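You operate a simulated robot arm through the tools that you are given. There is no shell and no other tool. Be economical: measure what you need, move in short steps, check, and stop when the job is done.

You run a simulated two-armed robot. Do the job below in one go: nothing can be reset, and whatever is moved stays where it is left.

## Task
Pick up the 21 tube box from the top of the long bench with one hand, pass it to the other hand and put it on the top of the drawer trolley. Set down upright: tube box.
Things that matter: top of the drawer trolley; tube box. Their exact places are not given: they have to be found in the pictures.

The check looks at the end state, three seconds after you hand in, the way a careful person would. Anything else that was tipped, shoved, dropped, spilled or broken makes it a failure.

## Robot
Two 7-joint arms with two-finger parallel grippers on one trunk, on a base that drives. Base frame: it is fixed to the floor where the robot stands at the start and does not move with it; the origin is under the middle of the robot, x ahead of it, y to its left, z up; the surface under the hand at the start is at about z = 930. Lengths are in mm, angles in degrees, forces in N, time in s.
The left shoulder is at the start at [20, 113, 1322], the right one opposite. With the tool pointing down near the work surface each hand reaches from about 200 to 600 mm from the robot's upright axis, wherever it stands, measured 20 degrees to its own side. Places, roughly: top of the drawer trolley [-2000, 3700, 900]. Payload 1.57 kg a hand.
The TCP of each hand is the grasp point between the finger pads, 30 mm short of the fingertips. In the tool frame z runs along the fingers and y along their closing line. Largest opening 80 mm; finger width 17, thickness 12; the body of the gripper, 40 by 82 mm, starts 80 mm behind the TCP.
Orientation is that of the tool frame in the base frame, as [roll, pitch, yaw] about the fixed x, y, z axes, in that order (R = Rz(yaw) Ry(pitch) Rx(roll)). With the fingers straight down and closing along the base's y, the tool's x points along the base's -x, its y along +y and its z along -z.

## Interface
- The arms move only by the tool apply_moves. It takes "left_deltas", "right_deltas" or both (then of equal length, played together; a hand with none holds still); each is a list of rows, each a list of 7 numbers: the gripper command, from -1 (fully open) to 1 (shut), values between in proportion, then the shift along the base's x, y, z in mm, then the turn, a rotation vector about the base's x, y, z in degrees. In form: [[gripper, tx, ty, tz, rx, ry, rz], ...]. A call has 1 to 10 rows; each row shifts and turns the commanded pose from where the row before left it. Rows are played at 5 a second. More than 50 mm and 8.6 degrees between two rows, or a gripper value outside its range, and nothing of the call is played. A pose out of reach is approached as far as the arm can. The call stops where the force on the tool passes 40 N (or 10 N more than at its start, if that is more) or the arm is blocked; 0.2 s more then pass. Each finger travels about 45 mm/s and halts on what it meets, pressing with about 27 N; the grip force reading is that of the motor and also rises with nothing between the fingers. The clock runs only during rows and for 0.2 s after the last one: add rows that do not move to give the fingers time. The reply holds the time, the measured pose of the TCP, the force on the tool along the base axes, the opening and the grip force, in the units named above and with some noise, with the torque about the TCP (base axes, N m) and any sound that the robot's microphone picked up.
- Cameras (640 x 400 px; columns grow to the right, rows downward): "scene" is now at [87.6, 42.2, 1449.8]; the picture's right is [0.47, -0.88, 0.00], its down [-0.49, -0.26, -0.83] and it looks along [0.73, 0.39, -0.56] (base axes); focal length 285 px, centre (320, 200). "left" rides on the left gripper at [72, 7, -122] in its tool frame; the picture's right is [-0.09, 1.00, 0.00], its down [-0.84, -0.08, -0.54] and it looks along [-0.54, -0.05, 0.84] (tool axes); focal length 238 px, centre (320, 200). "right" rides on the right gripper at [72, -7, -122] in its tool frame; the picture's right is [0.09, 1.00, 0.00], its down [-0.84, 0.08, -0.54] and it looks along [-0.54, 0.05, 0.84] (tool axes); focal length 238 px, centre (320, 200).
- snapshot(camera): a new picture of that camera. The clock stands still meanwhile.
- move_column(by): slides the trunk up (or, below 0, down) by that many mm; the arms and the scene camera ride with it, the base frame stays. It gives what a move gives, with no picture.
- drive_base(legs): drives the robot by 1 to 6 legs, each [ahead, left, turn to the left] in mm, mm and degrees, along the robot's own axes; the way and the turn of a leg run together, so that a leg with both is an arc; at most 1500 mm and 180 degrees a leg. The arms and the cameras ride along, it lands a little off, and it stops where it bumps. It gives what a move gives.
- turn_head(pan, tilt): turns the head with the scene camera to pan (to the left, within 80 degrees either way) and tilt (down, from -29 to 69), counted from straight ahead of the robot. It gives what a move gives.
- measure_at(camera, pixels): for up to 12 pixels [column, row] of the newest picture of that camera ("zoom" is the newest enlarged one), the place [x, y, z] in the base frame of the surface seen there, good to about 3 mm. The clock stands still meanwhile.
- close_up(camera, box): a new picture of the part [left, top, right, bottom] of that camera's present view, enlarged. The clock stands still meanwhile.
- job_done(): hands the job in; it is judged then, once.

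Work in short steps. Measure before you move; look again where a grasp or a placing could have gone wrong, and mend it. You have 80 turns and 78 pictures in all, those below and enlarged ones among them. Open the grippers and draw the arms clear of the work before you hand the job in, unless the task says otherwise; then end with one line.

The tools are called by a JSON object that holds its "name" and its "arguments". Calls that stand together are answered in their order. apply_moves: Moves the arms, as the interface text tells. Its arguments: {"type":"object","properties":{"left_deltas":{"type":"array"},"right_deltas":{"type":"array"}},"required":[]} The other tools are called the same way: move_column (by) slides the trunk up or down; drive_base (legs) drives the base; turn_head (pan, tilt) turns the head that bears the scene camera; snapshot (camera) takes a picture; measure_at (camera, pixels) gives the place of the surface under pixels of a picture; close_up (camera, box) takes an enlarged picture of a part of a camera's view; job_done () hands the job in.

At the start:

```text
t: 0.0
left_position: [344.5, 307.9, 1245.4]
left_tcp_rot: [-180.0, 0.0, -179.9]
left_ft_force: [0.5, 0.8, 0.1]
left_ft_torque: [-0.03, -0.02, -0.01]
left_finger_gap: 80.0
left_grip_force: 0.0
right_position: [400.7, 5.9, 1153.8]
right_tcp_rot: [180.0, 0.0, -180.0]
right_ft_force: [0.2, 0.6, 0.1]
right_ft_torque: [-0.01, 0.01, 0.01]
right_finger_gap: 80.2
right_grip_force: 0.1
trunk travel left (down, up): [-375.0, 195.0]
robot x, y, heading: [1.1, -0.9, -0.0]
head pan, tilt: [28.3, 33.9]
```

scene: 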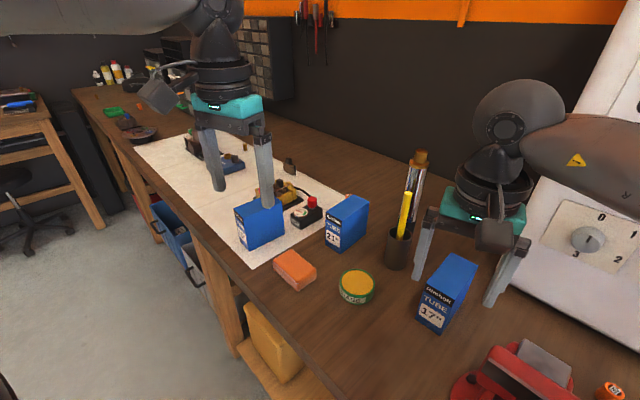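
right: 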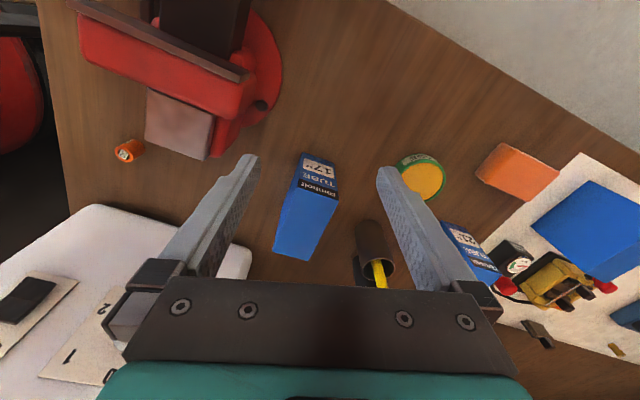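
left: 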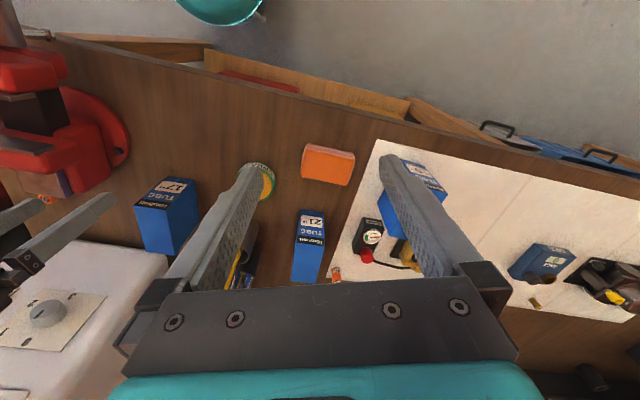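

The box at about (347,222) in the scene picture seems to read 21; I enlarge to be sure about it and its neighbours.

{"name": "close_up", "arguments": {"camera": "scene", "box": [220, 150, 420, 275]}}

{"name": "close_up", "arguments": {"camera": "left", "box": [220, 140, 460, 290]}}

```text
3.20 times, centred on (320, 212) of scene
```

zoom: 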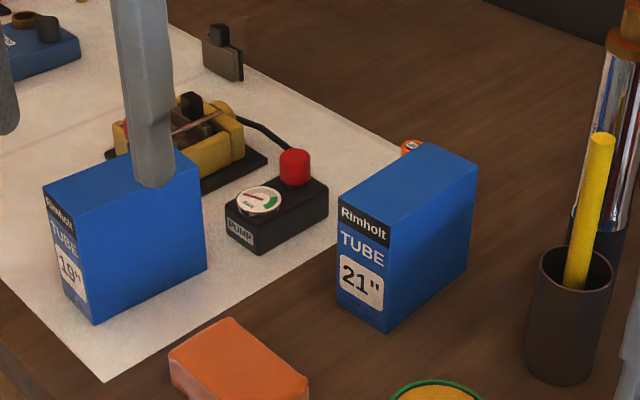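

```text
2.67 times, centred on (340, 215) of left
```

zoom: 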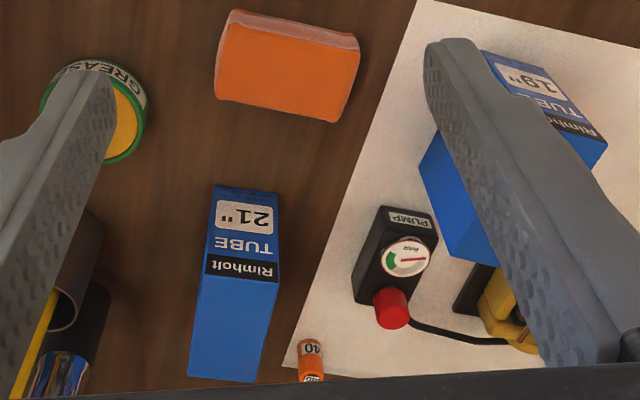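

The 21" box is the slim one; measure its corners in the scene picture plus neighbours (bench, pump, cup).

{"name": "measure_at", "arguments": {"camera": "scene", "pixels": [[328, 213], [341, 219], [366, 202], [354, 196], [327, 243], [340, 251], [347, 207], [365, 222], [345, 258], [396, 245], [309, 207], [300, 262]]}}

{"name": "measure_at", "arguments": {"camera": "left", "pixels": [[302, 242], [320, 244], [295, 276], [312, 280], [304, 214], [322, 216], [336, 274], [250, 225]]}}

```text
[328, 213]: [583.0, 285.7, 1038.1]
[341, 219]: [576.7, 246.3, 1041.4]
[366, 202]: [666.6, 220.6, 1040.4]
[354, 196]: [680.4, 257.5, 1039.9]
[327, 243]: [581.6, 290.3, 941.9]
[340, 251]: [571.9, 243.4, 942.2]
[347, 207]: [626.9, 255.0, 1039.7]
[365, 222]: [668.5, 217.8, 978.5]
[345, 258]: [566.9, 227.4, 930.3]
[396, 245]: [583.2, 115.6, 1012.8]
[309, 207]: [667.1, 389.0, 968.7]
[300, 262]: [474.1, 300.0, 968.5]
```

```text
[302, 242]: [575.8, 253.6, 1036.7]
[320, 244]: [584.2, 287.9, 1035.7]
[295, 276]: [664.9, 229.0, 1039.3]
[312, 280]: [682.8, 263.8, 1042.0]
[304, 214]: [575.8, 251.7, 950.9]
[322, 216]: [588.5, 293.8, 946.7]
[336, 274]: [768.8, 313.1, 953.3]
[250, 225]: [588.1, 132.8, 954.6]
```

The 21" box: top centre about (628,254,1040), about 46 wide, 105 long, 110 high, long axis at about -16°. Now I check the bench edge and look toward the trolley.

{"name": "measure_at", "arguments": {"camera": "left", "pixels": [[140, 60], [300, 103], [450, 135], [560, 165], [230, 80]]}}

{"name": "turn_head", "arguments": {"pan": 80, "tilt": 15}}

{"name": "snapshot", "arguments": {"camera": "scene"}}

```text
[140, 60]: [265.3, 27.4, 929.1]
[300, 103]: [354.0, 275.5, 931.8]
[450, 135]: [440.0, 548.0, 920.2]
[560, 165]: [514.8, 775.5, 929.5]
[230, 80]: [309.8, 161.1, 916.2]
```

```text
t: 1.2
left_position: [344.8, 307.8, 1245.4]
left_tcp_rot: [180.0, 0.1, -179.8]
left_ft_force: [0.0, -0.3, -0.2]
left_ft_torque: [0.02, 0.01, -0.01]
left_finger_gap: 79.9
left_grip_force: 0.0
right_position: [400.7, 6.7, 1153.5]
right_tcp_rot: [179.9, 0.0, 180.0]
right_ft_force: [0.0, 1.0, -0.4]
right_ft_torque: [0.01, 0.04, 0.02]
right_finger_gap: 80.2
right_grip_force: 0.1
trunk travel left (down, up): [-375.0, 195.0]
robot x, y, heading: [0.1, -3.2, -0.0]
head pan, tilt: [80.0, 15.0]
```

```text
72 pictures are left
```

scene: 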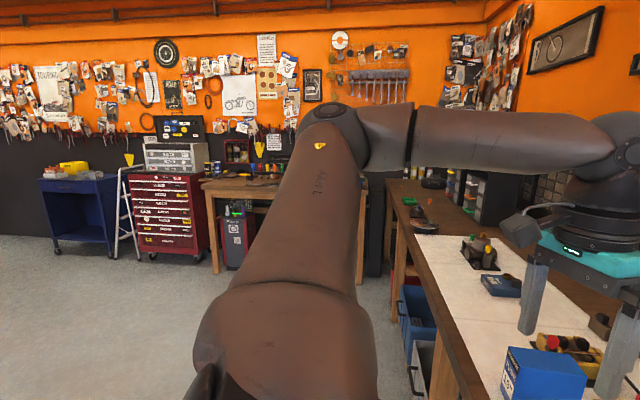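

Candidates: the blue cart at (78,185) and the red chest at (165,180). Measure both and enlarge.

{"name": "measure_at", "arguments": {"camera": "scene", "pixels": [[78, 182], [60, 190], [165, 174], [165, 200], [130, 172], [240, 182], [90, 230]]}}

{"name": "close_up", "arguments": {"camera": "scene", "box": [20, 110, 276, 270]}}

```text
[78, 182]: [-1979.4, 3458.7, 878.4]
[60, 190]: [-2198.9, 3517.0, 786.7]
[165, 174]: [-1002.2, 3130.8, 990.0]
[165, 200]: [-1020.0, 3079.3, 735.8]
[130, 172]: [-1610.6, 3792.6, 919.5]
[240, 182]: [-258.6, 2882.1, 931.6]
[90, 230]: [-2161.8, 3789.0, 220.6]
```

```text
2.50 times, centred on (148, 190) of scene
```

zoom: 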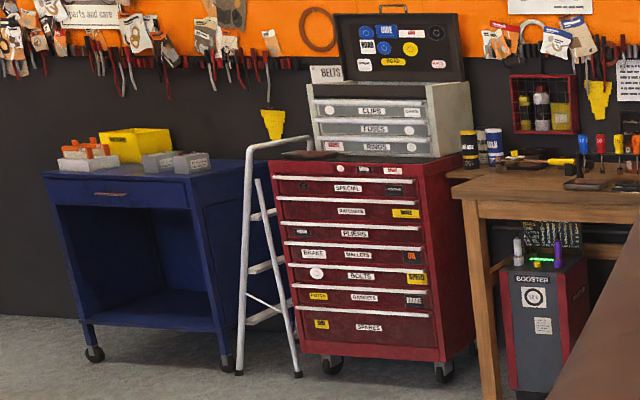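

The blue drawer trolley is at about (-2000,3600), top z about 880, with goods at its left and back. First the pick: lift the right hand clear, then drive toward the box and face the bench squarely.

{"name": "apply_moves", "arguments": {"right_deltas": [[-1, -40, -20, 40, 0, 0, 0], [-1, -40, -20, 40, 0, 0, 0], [-1, -20, -20, 40, 0, 0, 0], [-1, 0, -20, 20, 0, 0, 0]]}}

{"name": "drive_base", "arguments": {"legs": [[60, 170, 0], [0, 0, -17]]}}

{"name": "turn_head", "arguments": {"pan": 25, "tilt": 45}}

{"name": "snapshot", "arguments": {"camera": "scene"}}

```text
refused: row 1 steps farther than a row can; nothing moved
```

```text
t: 3.7
left_position: [479.9, 366.1, 1243.9]
left_tcp_rot: [-180.0, 0.0, 163.0]
left_ft_force: [-0.4, -0.4, -0.2]
left_ft_torque: [0.0, 0.0, 0.0]
left_finger_gap: 79.8
left_grip_force: 0.1
right_position: [445.6, 60.9, 1153.9]
right_tcp_rot: [180.0, 0.0, 162.8]
right_ft_force: [0.7, -0.2, 0.5]
right_ft_torque: [0.03, 0.01, -0.04]
right_finger_gap: 80.1
right_grip_force: 0.0
trunk travel left (down, up): [-375.0, 195.0]
robot x, y, heading: [57.7, 170.6, -17.1]
head pan, tilt: [80.0, 15.0]
```

```text
t: 4.9
left_position: [481.9, 366.7, 1244.2]
left_tcp_rot: [-180.0, -0.1, 163.0]
left_ft_force: [1.1, -0.3, 0.0]
left_ft_torque: [0.0, -0.03, -0.01]
left_finger_gap: 79.9
left_grip_force: 0.0
right_position: [444.6, 60.5, 1153.9]
right_tcp_rot: [180.0, 0.0, 162.9]
right_ft_force: [0.3, -0.1, -0.5]
right_ft_torque: [-0.01, 0.01, 0.0]
right_finger_gap: 80.0
right_grip_force: 0.1
trunk travel left (down, up): [-375.0, 195.0]
robot x, y, heading: [60.6, 171.8, -16.9]
head pan, tilt: [25.0, 45.0]
```

```text
70 pictures are left
```

scene: 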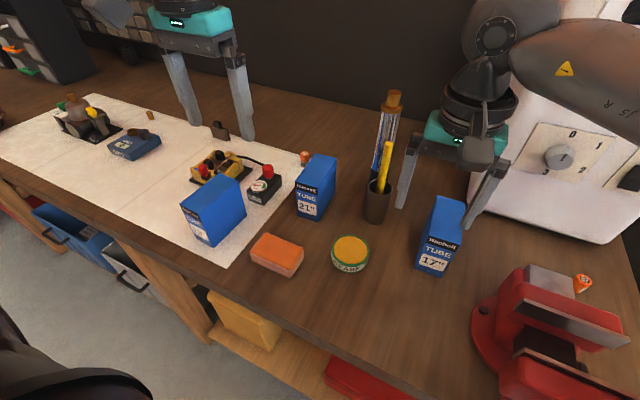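

Drove fine; the left hand's yaw (163°) now fits the box's axis. I re-measure the box at (317,185) in this new picture, and retract the right hand in smaller steps.

{"name": "measure_at", "arguments": {"camera": "scene", "pixels": [[299, 179], [321, 186], [333, 161], [314, 157], [317, 170], [299, 208], [320, 217], [390, 97], [388, 146]]}}

{"name": "apply_moves", "arguments": {"right_deltas": [[-1, -25, -15, 35, 0, 0, 0], [-1, -25, -15, 35, 0, 0, 0], [-1, -25, -15, 35, 0, 0, 0]]}}

```text
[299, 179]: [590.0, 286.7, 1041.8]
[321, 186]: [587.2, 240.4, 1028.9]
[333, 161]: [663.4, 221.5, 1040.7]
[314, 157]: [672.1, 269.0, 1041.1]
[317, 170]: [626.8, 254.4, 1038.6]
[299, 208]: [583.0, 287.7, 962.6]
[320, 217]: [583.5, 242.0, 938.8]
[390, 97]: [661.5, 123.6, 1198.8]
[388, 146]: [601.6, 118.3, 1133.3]
```

```text
t: 5.7
left_position: [479.4, 365.7, 1245.7]
left_tcp_rot: [179.8, 0.2, 163.0]
left_ft_force: [-0.3, -0.7, 1.3]
left_ft_torque: [0.0, -0.03, 0.02]
left_finger_gap: 80.2
left_grip_force: 0.1
right_position: [369.5, 15.0, 1259.3]
right_tcp_rot: [-180.0, 0.0, 162.9]
right_ft_force: [-0.9, -0.4, -1.3]
right_ft_torque: [0.0, 0.0, 0.03]
right_finger_gap: 80.2
right_grip_force: 0.1
trunk travel left (down, up): [-375.0, 195.0]
robot x, y, heading: [62.2, 168.6, -17.3]
head pan, tilt: [25.0, 45.0]
```

Centre of the box top is about (627,254,1040), axis ≈ -16°. Move the left hand over it at z≈1160.

{"name": "apply_moves", "arguments": {"left_deltas": [[-1, 36, -27, 0, 0, 0, 0], [-1, 36, -27, 0, 0, 0, 0.5], [-1, 36, -27, -10, 0, 0, 0.5], [-1, 36, -28, -20, 0, 0, 0], [-1, 3, -2, -30, 0, 0, 0], [-1, 0, 0, -25, 0, 0, 0], [-1, 0, 0, 0, 0, 0, 0]]}}

{"name": "snapshot", "arguments": {"camera": "left"}}

{"name": "snapshot", "arguments": {"camera": "scene"}}

```text
t: 7.3
left_position: [627.2, 255.9, 1159.8]
left_tcp_rot: [-180.0, 0.2, 164.0]
left_ft_force: [0.4, 0.6, 0.6]
left_ft_torque: [-0.01, 0.02, 0.0]
left_finger_gap: 80.0
left_grip_force: 0.1
right_position: [369.2, 15.6, 1258.3]
right_tcp_rot: [179.9, 0.0, 163.0]
right_ft_force: [-0.2, -0.6, 0.7]
right_ft_torque: [-0.01, 0.01, -0.04]
right_finger_gap: 80.0
right_grip_force: 0.1
trunk travel left (down, up): [-375.0, 195.0]
robot x, y, heading: [61.3, 170.9, -17.1]
head pan, tilt: [25.0, 45.0]
```

```text
69 pictures are left
```

left: 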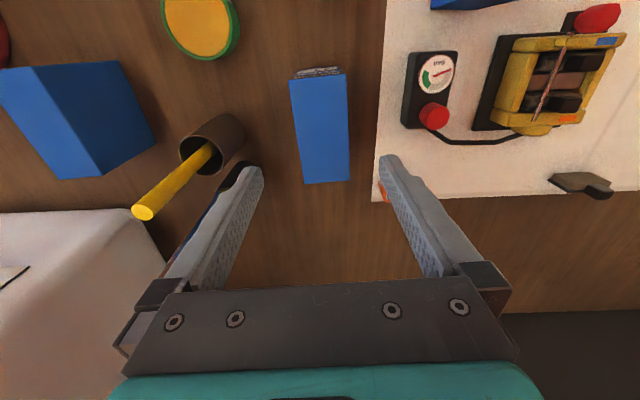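

```text
68 pictures are left
```

scene: 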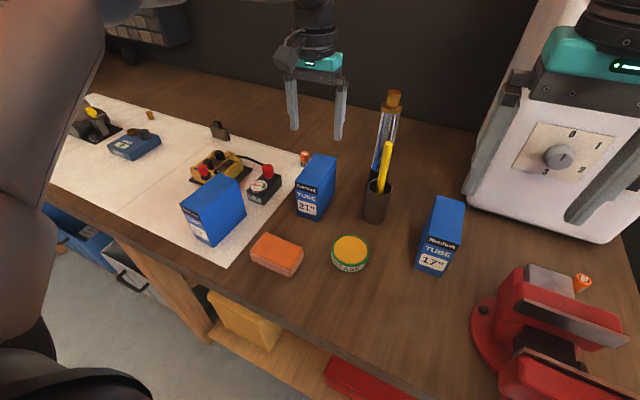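

Good; measure the box top's corners and the pen's tip from the left camera.

{"name": "measure_at", "arguments": {"camera": "left", "pixels": [[293, 84], [343, 77], [306, 180], [347, 178], [322, 130], [143, 212], [205, 210], [436, 115], [383, 190]]}}

```text
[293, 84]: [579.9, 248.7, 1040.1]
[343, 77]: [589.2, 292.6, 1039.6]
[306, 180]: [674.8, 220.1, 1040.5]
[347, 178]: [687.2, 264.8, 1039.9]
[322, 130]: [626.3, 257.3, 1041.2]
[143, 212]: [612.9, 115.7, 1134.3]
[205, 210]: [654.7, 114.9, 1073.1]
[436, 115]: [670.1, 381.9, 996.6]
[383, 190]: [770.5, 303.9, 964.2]
```

The top's centre is (633,256); lower 145 mm onto it (TCP at z≈1015).

{"name": "apply_moves", "arguments": {"left_deltas": [[-1, 5, 0, -35, 0, 0, -0.7], [-1, 0, 0, -35, 0, 0, 0], [-1, 0, 0, -35, 0, 0, 0], [-1, 0, 0, -40, 0, 0, 0], [-1, 0, 0, 0, 0, 0, 0]]}}

{"name": "snapshot", "arguments": {"camera": "left"}}

```text
t: 8.5
left_position: [590.8, 282.4, 1039.4]
left_tcp_rot: [180.0, 0.0, 163.2]
left_ft_force: [-0.6, -1.1, -0.2]
left_ft_torque: [0.0, 0.05, 0.01]
left_finger_gap: 80.1
left_grip_force: 0.2
left hand out of reach, approached as far as the arm can: row 1, 2, 3, 4
right_position: [370.2, 16.4, 1259.1]
right_tcp_rot: [180.0, 0.0, 162.8]
right_ft_force: [-0.4, 1.3, -0.5]
right_ft_torque: [-0.02, 0.02, 0.0]
right_finger_gap: 79.9
right_grip_force: 0.1
trunk travel left (down, up): [-375.0, 195.0]
robot x, y, heading: [62.1, 173.5, -17.2]
head pan, tilt: [25.0, 45.0]
```

```text
67 pictures are left
```

left: 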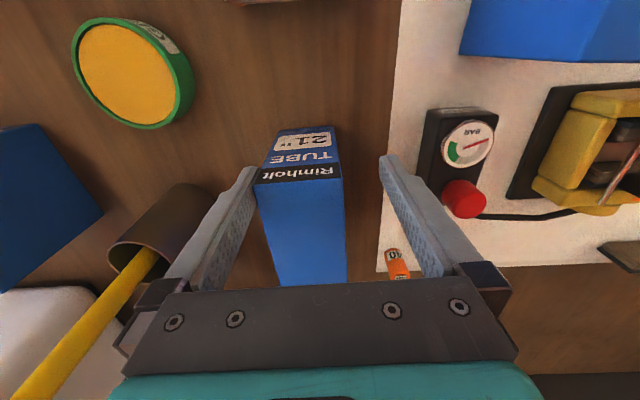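

The arm ran out of reach and drew short (no contact). I go back up, then lower the trunk to gain reach.

{"name": "apply_moves", "arguments": {"left_deltas": [[-1, 0, 0, 40, 0, 0, 0], [-1, 0, 0, 40, 0, 0, 0], [-1, 0, 0, 40, 0, 0, 0], [-1, 0, 0, 40, 0, 0, 0], [-1, 0, 0, 0, 0, 0, 0]]}}

```text
t: 9.7
left_position: [591.2, 282.4, 1201.4]
left_tcp_rot: [180.0, 0.0, 163.3]
left_ft_force: [0.4, 0.3, 1.6]
left_ft_torque: [0.01, 0.0, 0.02]
left_finger_gap: 79.8
left_grip_force: 0.0
right_position: [370.2, 16.1, 1257.4]
right_tcp_rot: [-180.0, 0.0, 162.9]
right_ft_force: [-0.5, -0.7, -0.7]
right_ft_torque: [0.0, 0.0, 0.0]
right_finger_gap: 80.1
right_grip_force: 0.1
trunk travel left (down, up): [-375.0, 195.0]
robot x, y, heading: [61.2, 173.0, -17.2]
head pan, tilt: [25.0, 45.0]
```

Raise the left hand 60, right 40, then drop the trunk 130.

{"name": "apply_moves", "arguments": {"left_deltas": [[-1, 0, 0, 40, 0, 0, 0], [-1, 0, 0, 40, 0, 0, 0]], "right_deltas": [[-1, 0, 0, 40, 0, 0, 0], [-1, 0, 0, 40, 0, 0, 0]]}}

{"name": "move_column", "arguments": {"by": -130}}

```text
t: 10.3
left_position: [590.5, 281.6, 1281.2]
left_tcp_rot: [-180.0, 0.0, 163.3]
left_ft_force: [-0.6, 0.2, 0.0]
left_ft_torque: [-0.02, 0.0, -0.01]
left_finger_gap: 80.2
left_grip_force: 0.1
right_position: [369.3, 14.7, 1339.3]
right_tcp_rot: [180.0, 0.0, 162.9]
right_ft_force: [-0.1, 0.0, 0.7]
right_ft_torque: [0.0, -0.03, -0.01]
right_finger_gap: 79.9
right_grip_force: 0.1
trunk travel left (down, up): [-375.0, 195.0]
robot x, y, heading: [57.2, 173.8, -17.0]
head pan, tilt: [25.0, 45.0]
```

```text
t: 11.9
left_position: [590.9, 280.0, 1150.6]
left_tcp_rot: [-180.0, 0.0, 163.4]
left_ft_force: [1.0, -0.2, 0.0]
left_ft_torque: [0.01, 0.0, 0.02]
left_finger_gap: 80.0
left_grip_force: 0.1
right_position: [370.4, 14.9, 1208.5]
right_tcp_rot: [-180.0, 0.0, 162.8]
right_ft_force: [0.9, 0.3, 0.8]
right_ft_torque: [0.0, 0.02, 0.0]
right_finger_gap: 80.0
right_grip_force: 0.1
trunk travel left (down, up): [-245.0, 325.0]
robot x, y, heading: [58.1, 174.5, -17.0]
head pan, tilt: [25.0, 45.0]
```

Now over the box centre (633,256), still high, then check whether it is in reach lower down (to z≈1075, tips just above the box).

{"name": "apply_moves", "arguments": {"left_deltas": [[-1, 21, -12, 0, 0, 0, 0], [-1, 21, -12, 0, 0, 0, 0], [-1, 0, 0, -35, 0, 0, 0], [-1, 0, 0, -35, 0, 0, 0], [-1, 0, 0, 0, 0, 0, 0]]}}

{"name": "snapshot", "arguments": {"camera": "left"}}

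```text
t: 13.1
left_position: [624.4, 261.6, 1078.2]
left_tcp_rot: [180.0, 0.1, 163.2]
left_ft_force: [-0.4, -0.4, -0.5]
left_ft_torque: [-0.03, -0.01, 0.02]
left_finger_gap: 79.9
left_grip_force: 0.0
left hand out of reach, approached as far as the arm can: row 2
right_position: [370.3, 14.1, 1207.7]
right_tcp_rot: [-180.0, 0.0, 163.0]
right_ft_force: [0.0, 1.1, -0.7]
right_ft_torque: [0.0, 0.03, 0.02]
right_finger_gap: 80.1
right_grip_force: 0.0
trunk travel left (down, up): [-245.0, 325.0]
robot x, y, heading: [61.0, 174.1, -17.2]
head pan, tilt: [25.0, 45.0]
```

```text
66 pictures are left
```

left: 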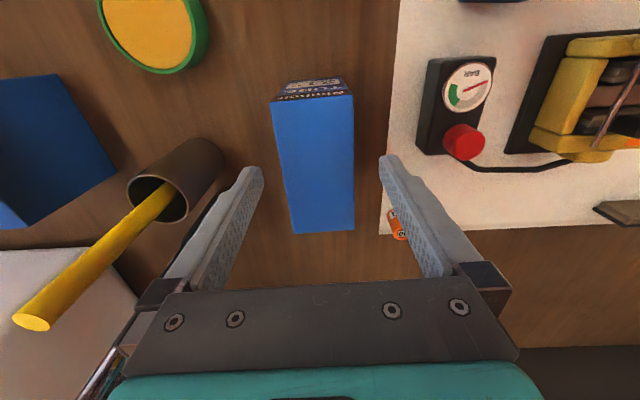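

The hand stands 9 mm short of centre along the box's length, well between the sides; good enough. Lower straight down 60 and close slowly.

{"name": "apply_moves", "arguments": {"left_deltas": [[-1, -1, -2, -30, 0, 0, 0], [-1, 0, 0, -31, 0, 0, 0], [-1, 0, 0, 0, 0, 0, 0]]}}

{"name": "snapshot", "arguments": {"camera": "left"}}

```text
t: 13.9
left_position: [622.5, 260.5, 1016.0]
left_tcp_rot: [180.0, 0.0, 163.5]
left_ft_force: [-0.2, 0.3, -0.1]
left_ft_torque: [0.04, -0.01, 0.04]
left_finger_gap: 79.9
left_grip_force: 0.1
right_position: [369.8, 13.9, 1207.5]
right_tcp_rot: [180.0, 0.0, 162.9]
right_ft_force: [-0.4, -0.4, -0.5]
right_ft_torque: [0.03, -0.02, 0.01]
right_finger_gap: 80.3
right_grip_force: 0.2
trunk travel left (down, up): [-245.0, 325.0]
robot x, y, heading: [57.1, 168.5, -17.0]
head pan, tilt: [25.0, 45.0]
```

```text
65 pictures are left
```

left: 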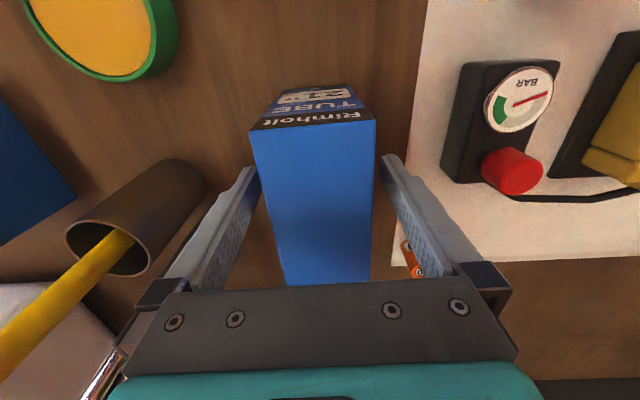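

Box is between the fingers. Close.

{"name": "apply_moves", "arguments": {"left_deltas": [[-0.4, 0, 0, 0, 0, 0, 0], [0, 0, 0, 0, 0, 0, 0], [0.4, 0, 0, 0, 0, 0, 0], [1, 0, 0, 0, 0, 0, 0], [1, 0, 0, 0, 0, 0, 0], [1, 0, 0, 0, 0, 0, 0], [1, 0, 0, 0, 0, 0, 0]]}}

```text
t: 15.5
left_position: [623.4, 260.1, 1016.6]
left_tcp_rot: [-179.9, 0.0, 163.3]
left_ft_force: [-0.5, 0.4, -0.7]
left_ft_torque: [-0.06, -0.01, -0.07]
left_finger_gap: 53.4
left_grip_force: 27.2
right_position: [369.6, 14.3, 1207.0]
right_tcp_rot: [180.0, 0.1, 162.9]
right_ft_force: [0.6, 0.8, 0.5]
right_ft_torque: [-0.01, -0.01, -0.02]
right_finger_gap: 79.8
right_grip_force: 0.0
trunk travel left (down, up): [-245.0, 325.0]
robot x, y, heading: [60.9, 169.6, -17.2]
head pan, tilt: [25.0, 45.0]
```

Gripped at 53 mm gap, 27 N. Lift straight up.

{"name": "apply_moves", "arguments": {"left_deltas": [[1, 0, 0, 15, 0, 0, 0], [1, 0, 0, 35, 0, 0, 0], [1, 0, 0, 40, 0, 0, 0], [1, 0, 0, 45, 0, 0, 0], [1, 0, 0, 45, 0, 0, 0], [1, 0, 0, 0, 0, 0, 0]]}}

{"name": "snapshot", "arguments": {"camera": "left"}}

{"name": "snapshot", "arguments": {"camera": "scene"}}

```text
t: 16.9
left_position: [607.4, 275.1, 1201.7]
left_tcp_rot: [179.9, -0.1, 163.4]
left_ft_force: [0.2, 0.4, -3.0]
left_ft_torque: [0.04, 0.07, -0.01]
left_finger_gap: 53.7
left_grip_force: 26.7
left hand out of reach, approached as far as the arm can: row 5
right_position: [372.8, 14.6, 1207.2]
right_tcp_rot: [-180.0, -0.1, 162.9]
right_ft_force: [0.3, -0.5, -0.6]
right_ft_torque: [-0.02, 0.02, 0.02]
right_finger_gap: 80.1
right_grip_force: 0.1
trunk travel left (down, up): [-245.0, 325.0]
robot x, y, heading: [63.1, 171.9, -17.0]
head pan, tilt: [25.0, 45.0]
```

```text
64 pictures are left
```

left: 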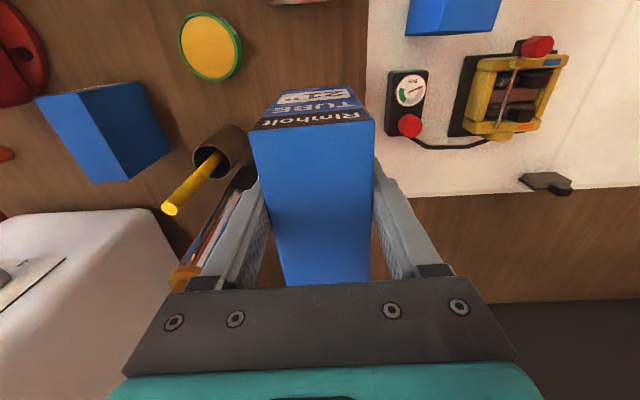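

```text
63 pictures are left
```

scene: 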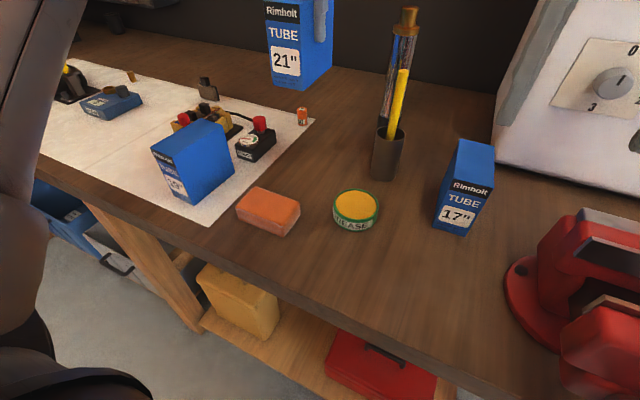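

Box held (≈0.3 kg). Raise the trunk, pull the left hand in, and look behind before backing off.

{"name": "move_column", "arguments": {"by": 130}}

{"name": "apply_moves", "arguments": {"left_deltas": [[1, -38, 12, 0, 0, 0, 0], [1, -38, 12, 0, 0, 0, 0], [1, -38, 12, 0, 0, 0, 0], [1, -38, 12, 0, 0, 0, 0], [1, 0, 0, 0, 0, 0, 0]]}}

{"name": "turn_head", "arguments": {"pan": 80, "tilt": 30}}

{"name": "snapshot", "arguments": {"camera": "scene"}}

{"name": "turn_head", "arguments": {"pan": -80, "tilt": 30}}

{"name": "snapshot", "arguments": {"camera": "scene"}}

```text
t: 18.5
left_position: [608.0, 273.8, 1333.9]
left_tcp_rot: [-180.0, 0.1, 163.3]
left_ft_force: [0.4, -0.7, -3.8]
left_ft_torque: [0.0, 0.03, 0.03]
left_finger_gap: 53.5
left_grip_force: 27.0
right_position: [370.3, 14.1, 1337.9]
right_tcp_rot: [180.0, 0.0, 163.0]
right_ft_force: [0.7, -0.1, 0.1]
right_ft_torque: [-0.01, -0.01, -0.01]
right_finger_gap: 80.1
right_grip_force: 0.1
trunk travel left (down, up): [-375.0, 195.0]
robot x, y, heading: [63.8, 176.3, -17.2]
head pan, tilt: [25.0, 45.0]
```

```text
t: 19.7
left_position: [459.3, 321.1, 1332.0]
left_tcp_rot: [180.0, -0.1, 163.4]
left_ft_force: [0.2, 0.5, -3.6]
left_ft_torque: [0.01, 0.04, 0.0]
left_finger_gap: 53.9
left_grip_force: 26.7
right_position: [370.7, 14.4, 1337.6]
right_tcp_rot: [180.0, 0.0, 162.9]
right_ft_force: [-0.1, 0.4, -0.4]
right_ft_torque: [0.01, 0.01, -0.02]
right_finger_gap: 79.9
right_grip_force: 0.0
trunk travel left (down, up): [-375.0, 195.0]
robot x, y, heading: [61.0, 172.0, -17.2]
head pan, tilt: [25.0, 45.0]
```

```text
t: 20.9
left_position: [458.6, 322.4, 1333.6]
left_tcp_rot: [-180.0, 0.0, 163.2]
left_ft_force: [-0.7, 0.7, -3.8]
left_ft_torque: [0.0, 0.03, -0.01]
left_finger_gap: 53.9
left_grip_force: 26.6
right_position: [370.4, 14.2, 1338.0]
right_tcp_rot: [-180.0, 0.0, 163.0]
right_ft_force: [0.2, -0.6, 0.6]
right_ft_torque: [0.05, -0.02, 0.01]
right_finger_gap: 80.0
right_grip_force: 0.1
trunk travel left (down, up): [-375.0, 195.0]
robot x, y, heading: [60.1, 172.2, -17.0]
head pan, tilt: [80.0, 30.0]
```

```text
62 pictures are left
```

scene: 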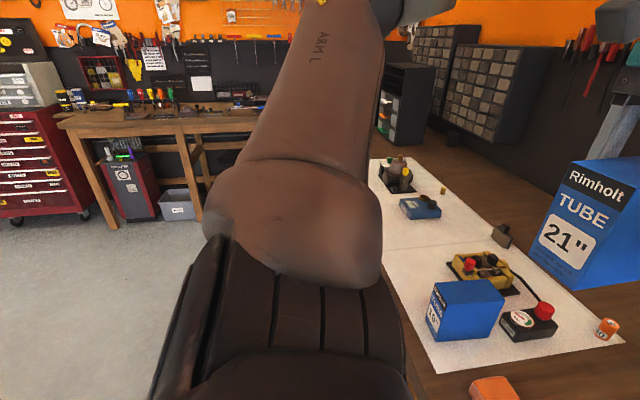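

```text
t: 23.4
left_position: [458.5, 322.1, 1332.3]
left_tcp_rot: [180.0, -0.1, 163.3]
left_ft_force: [-0.3, 0.4, -3.7]
left_ft_torque: [0.05, 0.0, -0.01]
left_finger_gap: 53.9
left_grip_force: 27.2
right_position: [370.2, 14.5, 1337.9]
right_tcp_rot: [-180.0, 0.0, 162.9]
right_ft_force: [-0.2, 0.6, 0.0]
right_ft_torque: [-0.02, -0.02, -0.01]
right_finger_gap: 80.0
right_grip_force: 0.0
trunk travel left (down, up): [-375.0, 195.0]
robot x, y, heading: [59.0, 174.8, -17.2]
head pan, tilt: [-80.0, 30.0]
```

```text
61 pictures are left
```

scene: 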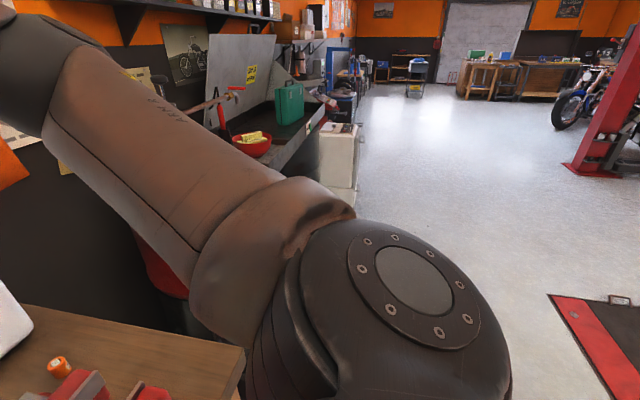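

There is a lift ramp behind to the right at (600,330) in this picture; measure it before backing.

{"name": "measure_at", "arguments": {"camera": "scene", "pixels": [[550, 297], [620, 305], [600, 390], [635, 310], [600, 160], [480, 330]]}}

```text
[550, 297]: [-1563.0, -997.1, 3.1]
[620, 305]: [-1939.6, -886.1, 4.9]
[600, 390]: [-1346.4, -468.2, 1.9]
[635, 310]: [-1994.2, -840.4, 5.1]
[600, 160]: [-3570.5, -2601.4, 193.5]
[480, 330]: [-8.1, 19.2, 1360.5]
```

The ramp is well away. Back off 450 mm and turn left 130° to face the trolley side.

{"name": "drive_base", "arguments": {"legs": [[-450, 0, 0], [0, 0, 130]]}}

{"name": "turn_head", "arguments": {"pan": 0, "tilt": 25}}

{"name": "snapshot", "arguments": {"camera": "scene"}}

```text
t: 31.6
left_position: [-752.7, 504.0, 1333.6]
left_tcp_rot: [180.0, 0.0, -65.2]
left_ft_force: [0.4, 1.1, -4.2]
left_ft_torque: [-0.05, -0.06, 0.02]
left_finger_gap: 53.8
left_grip_force: 26.7
right_position: [-464.0, 643.5, 1338.2]
right_tcp_rot: [-180.0, 0.0, -65.5]
right_ft_force: [-0.4, 0.2, 0.1]
right_ft_torque: [0.01, -0.02, 0.02]
right_finger_gap: 79.9
right_grip_force: 0.0
trunk travel left (down, up): [-375.0, 195.0]
robot x, y, heading: [-374.7, 299.7, 114.4]
head pan, tilt: [-80.0, 30.0]
```

```text
t: 33.1
left_position: [-750.9, 504.5, 1332.3]
left_tcp_rot: [-180.0, 0.0, -65.1]
left_ft_force: [-0.2, -0.6, -3.3]
left_ft_torque: [-0.03, -0.04, 0.0]
left_finger_gap: 53.7
left_grip_force: 26.7
right_position: [-462.9, 643.2, 1337.3]
right_tcp_rot: [-179.9, 0.1, -65.6]
right_ft_force: [1.1, -0.4, 0.0]
right_ft_torque: [-0.03, -0.01, -0.01]
right_finger_gap: 80.1
right_grip_force: 0.0
trunk travel left (down, up): [-375.0, 195.0]
robot x, y, heading: [-378.1, 306.8, 114.3]
head pan, tilt: [0.0, 25.0]
```

```text
60 pictures are left
```

scene: 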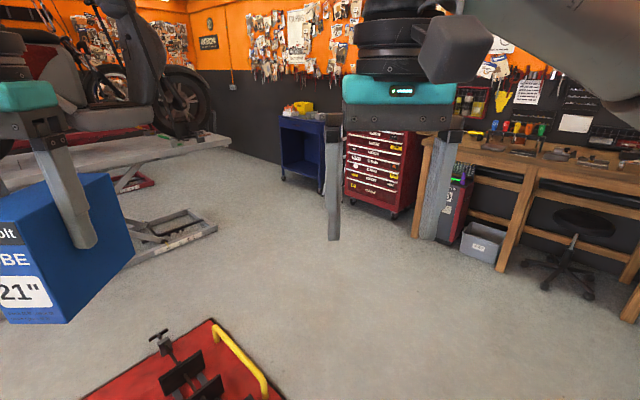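

Obstacles: a red floor stand at (190,370) with yellow handle, a lift table at left. Measure them and the trolley.

{"name": "measure_at", "arguments": {"camera": "scene", "pixels": [[210, 322], [265, 385], [280, 399], [120, 375], [214, 228], [228, 140], [185, 220], [300, 122], [282, 116], [285, 180], [317, 190], [405, 215]]}}

{"name": "close_up", "arguments": {"camera": "scene", "box": [250, 80, 410, 230]}}

```text
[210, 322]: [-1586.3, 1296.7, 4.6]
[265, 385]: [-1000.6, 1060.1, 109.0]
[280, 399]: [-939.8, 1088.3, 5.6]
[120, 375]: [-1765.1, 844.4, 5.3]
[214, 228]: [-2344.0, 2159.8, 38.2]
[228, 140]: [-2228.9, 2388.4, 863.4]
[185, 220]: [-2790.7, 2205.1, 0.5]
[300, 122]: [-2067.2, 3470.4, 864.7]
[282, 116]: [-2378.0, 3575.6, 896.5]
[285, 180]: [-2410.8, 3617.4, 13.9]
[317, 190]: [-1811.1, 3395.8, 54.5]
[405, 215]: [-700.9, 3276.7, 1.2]
```

```text
2.67 times, centred on (330, 155) of scene
```

zoom: 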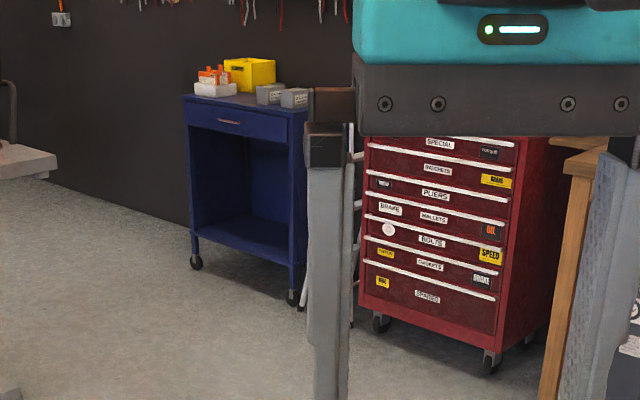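

Trolley front runs from (-2411,3617) to (-1811,3396), so I should face heading ≈70°. Drive around the floor stand to about (-1400,2350), holding heading 70°.

{"name": "drive_base", "arguments": {"legs": [[0, 0, -44.3], [1332, 561, 0], [239, 1098, 0]]}}

{"name": "turn_head", "arguments": {"pan": 25, "tilt": 28}}

{"name": "snapshot", "arguments": {"camera": "scene"}}

```text
t: 47.6
left_position: [-1544.9, 2721.3, 1332.5]
left_tcp_rot: [179.9, -0.1, -108.4]
left_ft_force: [0.0, 0.7, -3.1]
left_ft_torque: [-0.03, 0.04, -0.04]
left_finger_gap: 54.0
left_grip_force: 27.4
right_position: [-1239.5, 2624.3, 1336.6]
right_tcp_rot: [180.0, -0.1, -108.7]
right_ft_force: [-0.5, 1.1, -0.1]
right_ft_torque: [-0.04, -0.02, -0.02]
right_finger_gap: 80.1
right_grip_force: 0.0
trunk travel left (down, up): [-375.0, 195.0]
robot x, y, heading: [-1405.0, 2319.5, 71.1]
head pan, tilt: [0.0, 25.0]
```

```text
t: 48.5
left_position: [-1545.6, 2720.0, 1333.8]
left_tcp_rot: [179.9, 0.1, -108.3]
left_ft_force: [-0.1, 0.2, -3.4]
left_ft_torque: [-0.04, 0.0, -0.01]
left_finger_gap: 53.9
left_grip_force: 26.7
right_position: [-1239.8, 2624.6, 1336.3]
right_tcp_rot: [180.0, 0.1, -108.9]
right_ft_force: [-0.6, 0.3, -0.5]
right_ft_torque: [0.0, 0.02, 0.0]
right_finger_gap: 80.0
right_grip_force: 0.1
trunk travel left (down, up): [-375.0, 195.0]
robot x, y, heading: [-1406.1, 2315.3, 71.5]
head pan, tilt: [25.0, 28.0]
```

```text
58 pictures are left
```

scene: 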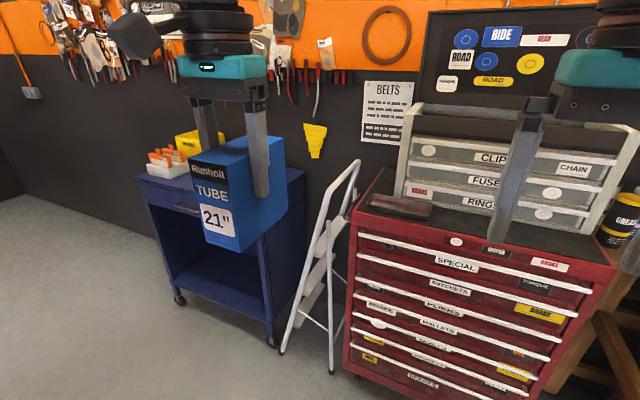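

Space is free here, so I do the hand-over. Plan: left yaws -90° (box's plain end to the robot's right), right yaws +90° and later tilts 45°, to grip the lower plain end. First part of these turns, right hand moving aside.

{"name": "apply_moves", "arguments": {"left_deltas": [[1, 17, 1, -8, 0, 0, -8.5], [1, 17, 1, -8, 0, 0, -8.5], [1, 17, 1, -8, 0, 0, -8.5], [1, 17, 1, -8, 0, 0, -8.5], [1, 17, 1, -8, 0, 0, -8.5]], "right_deltas": [[-1, 16, -7, 0, 0, 0, 8.5], [-1, 16, -7, 0, 0, 0, 8.5], [-1, 16, -7, 0, 0, 0, 8.5], [-1, 16, -7, 0, 0, 0, 8.5], [-1, 16, -7, 0, 0, 0, 8.5]]}}

```text
t: 49.7
left_position: [-1460.0, 2723.6, 1291.1]
left_tcp_rot: [-180.0, 0.0, -151.1]
left_ft_force: [0.4, 0.0, -4.0]
left_ft_torque: [-0.01, 0.07, 0.01]
left_finger_gap: 54.1
left_grip_force: 27.0
right_position: [-1158.3, 2589.2, 1337.1]
right_tcp_rot: [180.0, 0.0, -66.1]
right_ft_force: [0.4, -0.1, 0.1]
right_ft_torque: [-0.01, 0.05, 0.01]
right_finger_gap: 80.1
right_grip_force: 0.0
trunk travel left (down, up): [-375.0, 195.0]
robot x, y, heading: [-1405.0, 2317.8, 71.5]
head pan, tilt: [25.0, 28.0]
```

Both turned 42.5° freely. Continue with the rest of the yaw.

{"name": "apply_moves", "arguments": {"left_deltas": [[1, 17, 1, -10, 0, 0, -8.5], [1, 17, 1, -10, 0, 0, -8.5], [1, 17, 1, -10, 0, 0, -8.5], [1, 17, 1, -10, 0, 0, -8.5], [1, 17, 1, -10, 0, 0, -8.5], [1, 0, 0, 0, 0, 0, -4.5], [1, 0, 0, 0, 0, 0, 0]], "right_deltas": [[-1, 16, -7, 0, 0, 0, 8.5], [-1, 16, -7, 0, 0, 0, 8.5], [-1, 16, -7, 0, 0, 0, 8.5], [-1, 16, -7, 0, 0, 0, 8.5], [-1, 16, -7, 0, 0, 0, 8.5], [-1, 0, 0, 0, 0, 0, 5.5], [-1, 0, 0, 0, 0, 0, 0]]}}

{"name": "turn_head", "arguments": {"pan": 0, "tilt": 30}}

{"name": "snapshot", "arguments": {"camera": "scene"}}

```text
t: 51.3
left_position: [-1373.8, 2731.7, 1242.0]
left_tcp_rot: [-180.0, 0.0, 162.0]
left_ft_force: [-0.5, 0.4, -3.3]
left_ft_torque: [0.03, 0.06, 0.0]
left_finger_gap: 54.1
left_grip_force: 26.7
right_position: [-1211.6, 2492.4, 1299.4]
right_tcp_rot: [-180.0, 0.0, -18.2]
right_ft_force: [-0.3, 0.0, -0.1]
right_ft_torque: [-0.01, 0.01, 0.0]
right_finger_gap: 79.9
right_grip_force: 0.1
right hand out of reach, approached as far as the arm can: row 2, 3, 4, 5, 6
trunk travel left (down, up): [-375.0, 195.0]
robot x, y, heading: [-1404.4, 2321.5, 71.1]
head pan, tilt: [25.0, 28.0]
```

```text
t: 52.2
left_position: [-1374.5, 2730.5, 1242.8]
left_tcp_rot: [179.9, 0.0, 162.0]
left_ft_force: [-1.0, 0.6, -3.5]
left_ft_torque: [0.03, 0.07, 0.01]
left_finger_gap: 53.9
left_grip_force: 26.8
right_position: [-1212.2, 2493.1, 1299.7]
right_tcp_rot: [179.9, 0.0, -18.4]
right_ft_force: [0.1, 0.2, 0.4]
right_ft_torque: [0.01, 0.0, -0.01]
right_finger_gap: 79.8
right_grip_force: 0.0
trunk travel left (down, up): [-375.0, 195.0]
robot x, y, heading: [-1408.2, 2318.7, 71.2]
head pan, tilt: [0.0, 30.0]
```

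```text
57 pictures are left
```

scene: 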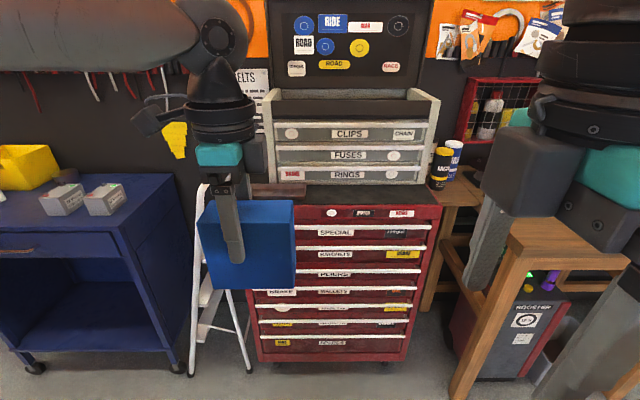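

Both yaws reached. Now tilt the right hand 45° (fingers toward the robot's left and down) and move it opposite the box's plain end, keeping ~100 mm off.

{"name": "apply_moves", "arguments": {"right_deltas": [[-1, 0, 30, 0, 0, 0, 0], [-1, 0, 30, 0, 2.74, 8.05, 0], [-1, 0, 30, 0, 2.74, 8.05, 0], [-1, 0, 31, 0, 2.74, 8.05, 0], [-1, 0, 31, 0, 2.74, 8.05, 0], [-1, 0, 31, 0, 2.74, 8.05, 0], [-1, 0, 0, 0, 0.8, 2.4, 0], [-1, 0, 0, 0, 0, 0, 0]]}}

{"name": "snapshot", "arguments": {"camera": "scene"}}

{"name": "snapshot", "arguments": {"camera": "right"}}

```text
t: 54.0
left_position: [-1374.4, 2729.8, 1243.0]
left_tcp_rot: [179.9, 0.0, 162.1]
left_ft_force: [-0.1, 0.5, -3.4]
left_ft_torque: [0.06, 0.04, 0.0]
left_finger_gap: 53.9
left_grip_force: 27.2
right_position: [-1287.9, 2564.0, 1323.1]
right_tcp_rot: [-179.5, 45.1, -18.2]
right_ft_force: [-0.4, -0.2, 0.1]
right_ft_torque: [0.0, -0.01, -0.01]
right_finger_gap: 80.1
right_grip_force: 0.0
right hand out of reach, approached as far as the arm can: row 1, 2, 3, 4, 5, 6
trunk travel left (down, up): [-375.0, 195.0]
robot x, y, heading: [-1407.9, 2316.2, 71.1]
head pan, tilt: [0.0, 30.0]
```

```text
56 pictures are left
```

scene: 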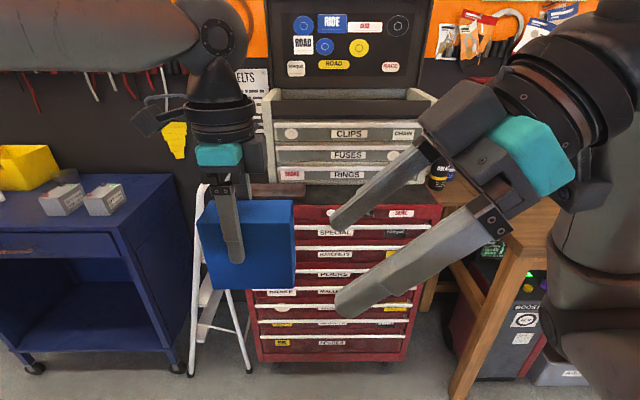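

```text
55 pictures are left
```

right: 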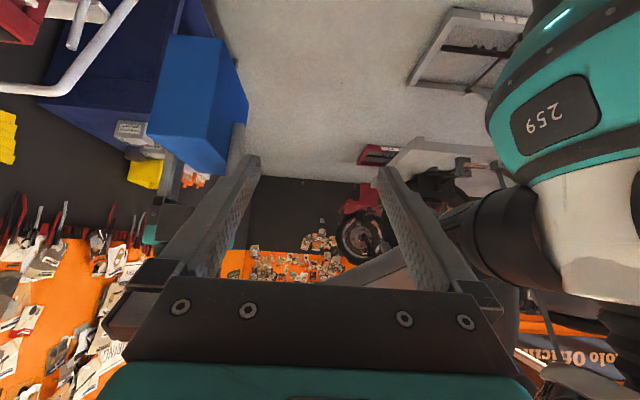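

The right hand's reach in this posture ends near 273 mm ahead. I bring the box 115 mm nearer to the robot with the left hand instead.

{"name": "apply_moves", "arguments": {"left_deltas": [[1, -12, -36, 0, 0, 0, 0], [1, -12, -36, 0, 0, 0, 0], [1, -13, -37, 0, 0, 0, 0], [1, 0, 0, 0, 0, 0, 0]]}}

{"name": "snapshot", "arguments": {"camera": "scene"}}

{"name": "snapshot", "arguments": {"camera": "right"}}

```text
t: 55.0
left_position: [-1411.4, 2621.6, 1243.5]
left_tcp_rot: [180.0, -0.1, 162.2]
left_ft_force: [0.5, 0.2, -3.2]
left_ft_torque: [-0.01, 0.04, 0.03]
left_finger_gap: 53.7
left_grip_force: 27.1
right_position: [-1287.0, 2566.0, 1321.6]
right_tcp_rot: [-179.6, 45.0, -18.2]
right_ft_force: [-0.2, -0.3, -0.2]
right_ft_torque: [-0.05, 0.0, 0.03]
right_finger_gap: 79.9
right_grip_force: 0.2
trunk travel left (down, up): [-375.0, 195.0]
robot x, y, heading: [-1402.2, 2318.7, 71.3]
head pan, tilt: [0.0, 30.0]
```

```text
54 pictures are left
```

scene: 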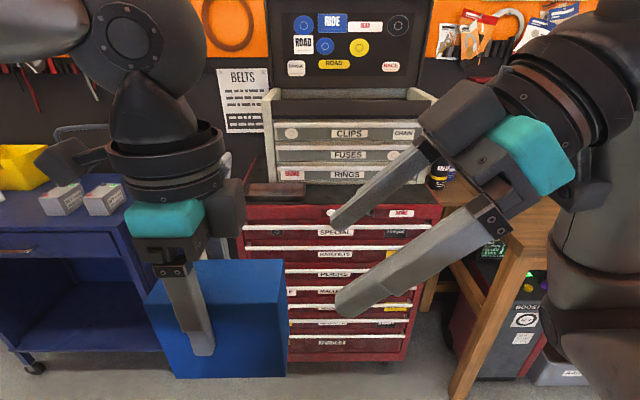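

```text
53 pictures are left
```

right: 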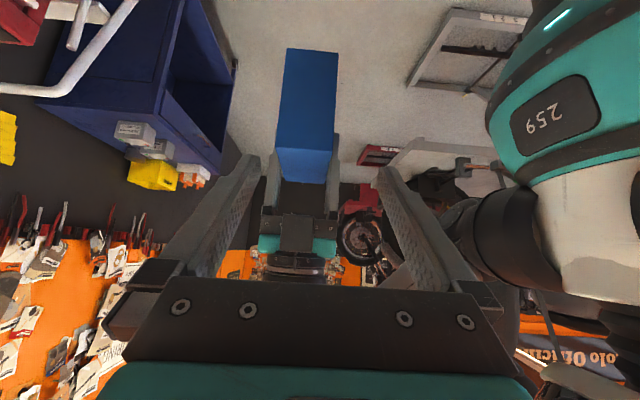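

Well lined up: the box's plain end is centred between the right fingers. Measure its end-face corners.

{"name": "measure_at", "arguments": {"camera": "right", "pixels": [[290, 54], [333, 55], [281, 143], [328, 146], [308, 100], [306, 168], [283, 175], [325, 177]]}}

```text
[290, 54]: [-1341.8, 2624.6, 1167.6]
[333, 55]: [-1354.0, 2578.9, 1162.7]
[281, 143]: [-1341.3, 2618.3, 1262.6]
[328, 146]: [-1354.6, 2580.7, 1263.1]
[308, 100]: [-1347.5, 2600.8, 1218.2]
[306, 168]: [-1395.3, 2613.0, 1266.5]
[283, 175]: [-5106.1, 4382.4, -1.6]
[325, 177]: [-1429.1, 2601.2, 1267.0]
```

Target for the right TCP: 21 mm inside the end, 60 mm below the top. Shift the box 14 mm nearer, line up the right hand and approach the first 60 mm of 145.

{"name": "apply_moves", "arguments": {"left_deltas": [[1, -4.5, -13, 0, 0, 0, 0], [1, 0, 0, 0, 0, 0, 0], [1, 0, 0, 0, 0, 0, 0], [1, 0, 0, 0, 0, 0, 0]], "right_deltas": [[-1, 12, -4, -13, 0, 0, 0], [-1, -20, 6.5, -21, 0, 0, 0], [-1, -20, 6.5, -21, 0, 0, 0], [-1, 0, 0, 0, 0, 0, 0]]}}

{"name": "snapshot", "arguments": {"camera": "scene"}}

{"name": "snapshot", "arguments": {"camera": "right"}}

```text
t: 56.0
left_position: [-1415.7, 2608.2, 1243.8]
left_tcp_rot: [179.9, 0.1, 162.1]
left_ft_force: [0.1, 0.4, -3.8]
left_ft_torque: [0.01, 0.07, 0.01]
left_finger_gap: 54.0
left_grip_force: 27.4
right_position: [-1310.6, 2556.7, 1279.5]
right_tcp_rot: [-179.6, 45.0, -18.2]
right_ft_force: [0.7, 0.1, -1.0]
right_ft_torque: [-0.01, -0.01, -0.03]
right_finger_gap: 79.9
right_grip_force: 0.0
right hand out of reach, approached as far as the arm can: row 1, 3
trunk travel left (down, up): [-375.0, 195.0]
robot x, y, heading: [-1404.7, 2319.0, 71.2]
head pan, tilt: [0.0, 30.0]
```

```text
52 pictures are left
```

scene: 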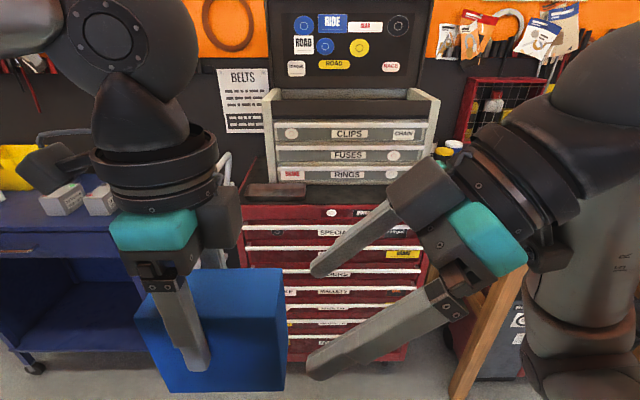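

```text
51 pictures are left
```

right: 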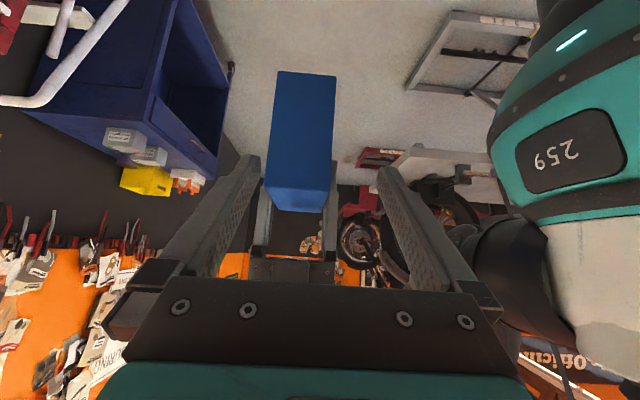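

The right hand is again at a joint limit in "ahead". I rotate the whole arrangement 30° clockwise (right hand then points forward-left): retract right, turn both by -30°, and bring the left further ahead.

{"name": "apply_moves", "arguments": {"left_deltas": [[1, 0, 0, 0, 0, 0, 0], [1, 6, 19, 0, 0, 0, -7.5], [1, 6, 19, 0, 0, 0, -7.5], [1, 7, 19, 0, 0, 0, -7.5], [1, 7, 19, 0, 0, 0, -7.5], [1, 0, 0, 0, 0, 0, 0]], "right_deltas": [[-1, 27, -9, 28, 0, 0, 0], [-1, 10, -3, 10, 0, 0, -7.5], [-1, 0, 0, 0, 0, 0, -7.5], [-1, 0, 0, 0, 0, 0, -7.5], [-1, 0, 0, 0, 0, 0, -7.5], [-1, 0, 0, 0, 0, 0, 0]]}}

{"name": "snapshot", "arguments": {"camera": "right"}}

```text
t: 57.4
left_position: [-1389.4, 2685.1, 1245.1]
left_tcp_rot: [-180.0, 0.0, 131.9]
left_ft_force: [-0.8, 0.0, -2.8]
left_ft_torque: [0.05, 0.03, -0.01]
left_finger_gap: 53.9
left_grip_force: 26.6
right_position: [-1270.7, 2551.8, 1326.3]
right_tcp_rot: [-179.5, 45.0, -48.2]
right_ft_force: [0.0, 0.3, 0.8]
right_ft_torque: [0.0, -0.01, -0.01]
right_finger_gap: 79.9
right_grip_force: 0.0
right hand out of reach, approached as far as the arm can: row 5
trunk travel left (down, up): [-375.0, 195.0]
robot x, y, heading: [-1405.9, 2316.6, 71.1]
head pan, tilt: [0.0, 30.0]
```

```text
50 pictures are left
```

right: 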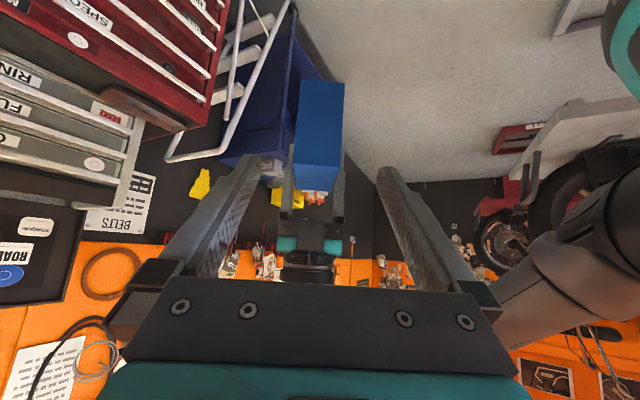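

Aligned. Advance the right hand ~80 mm along its fingers with the small correction, then check whether it is in reach.

{"name": "apply_moves", "arguments": {"right_deltas": [[-1, -14, 16, -16, 0, 0, 0], [-1, -14, 16, -16, 0, 0, 0], [-1, -14, 16, -16, 0, 0, 0], [-1, 0, 0, 0, 0, 0, 0]]}}

{"name": "snapshot", "arguments": {"camera": "right"}}

```text
t: 58.4
left_position: [-1389.9, 2687.2, 1244.6]
left_tcp_rot: [-180.0, 0.0, 132.1]
left_ft_force: [-0.2, -0.3, -3.4]
left_ft_torque: [0.07, 0.04, 0.0]
left_finger_gap: 53.9
left_grip_force: 26.7
right_position: [-1311.6, 2600.5, 1277.4]
right_tcp_rot: [-179.6, 45.1, -48.2]
right_ft_force: [-0.4, -0.5, 0.5]
right_ft_torque: [0.01, 0.01, -0.03]
right_finger_gap: 80.3
right_grip_force: 0.1
trunk travel left (down, up): [-375.0, 195.0]
robot x, y, heading: [-1408.0, 2312.4, 71.3]
head pan, tilt: [0.0, 30.0]
```

```text
49 pictures are left
```

right: 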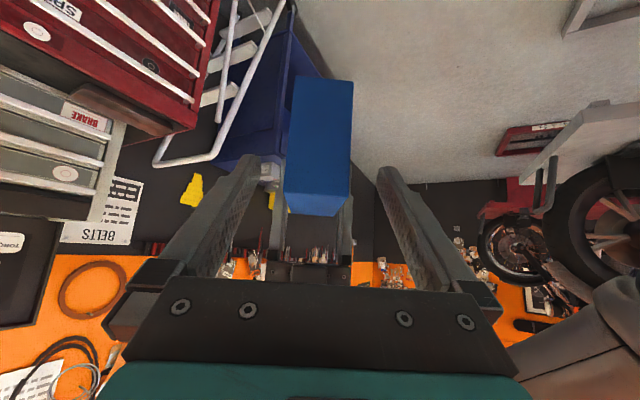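

No reach trouble now. Measure the end face once more for the final approach.

{"name": "measure_at", "arguments": {"camera": "right", "pixels": [[297, 80], [350, 84], [287, 182], [346, 190], [318, 135], [318, 200]]}}

```text
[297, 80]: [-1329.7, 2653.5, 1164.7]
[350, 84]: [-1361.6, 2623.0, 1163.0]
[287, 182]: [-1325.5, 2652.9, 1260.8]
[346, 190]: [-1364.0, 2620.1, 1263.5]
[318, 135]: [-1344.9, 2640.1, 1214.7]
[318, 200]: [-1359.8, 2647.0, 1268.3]
```

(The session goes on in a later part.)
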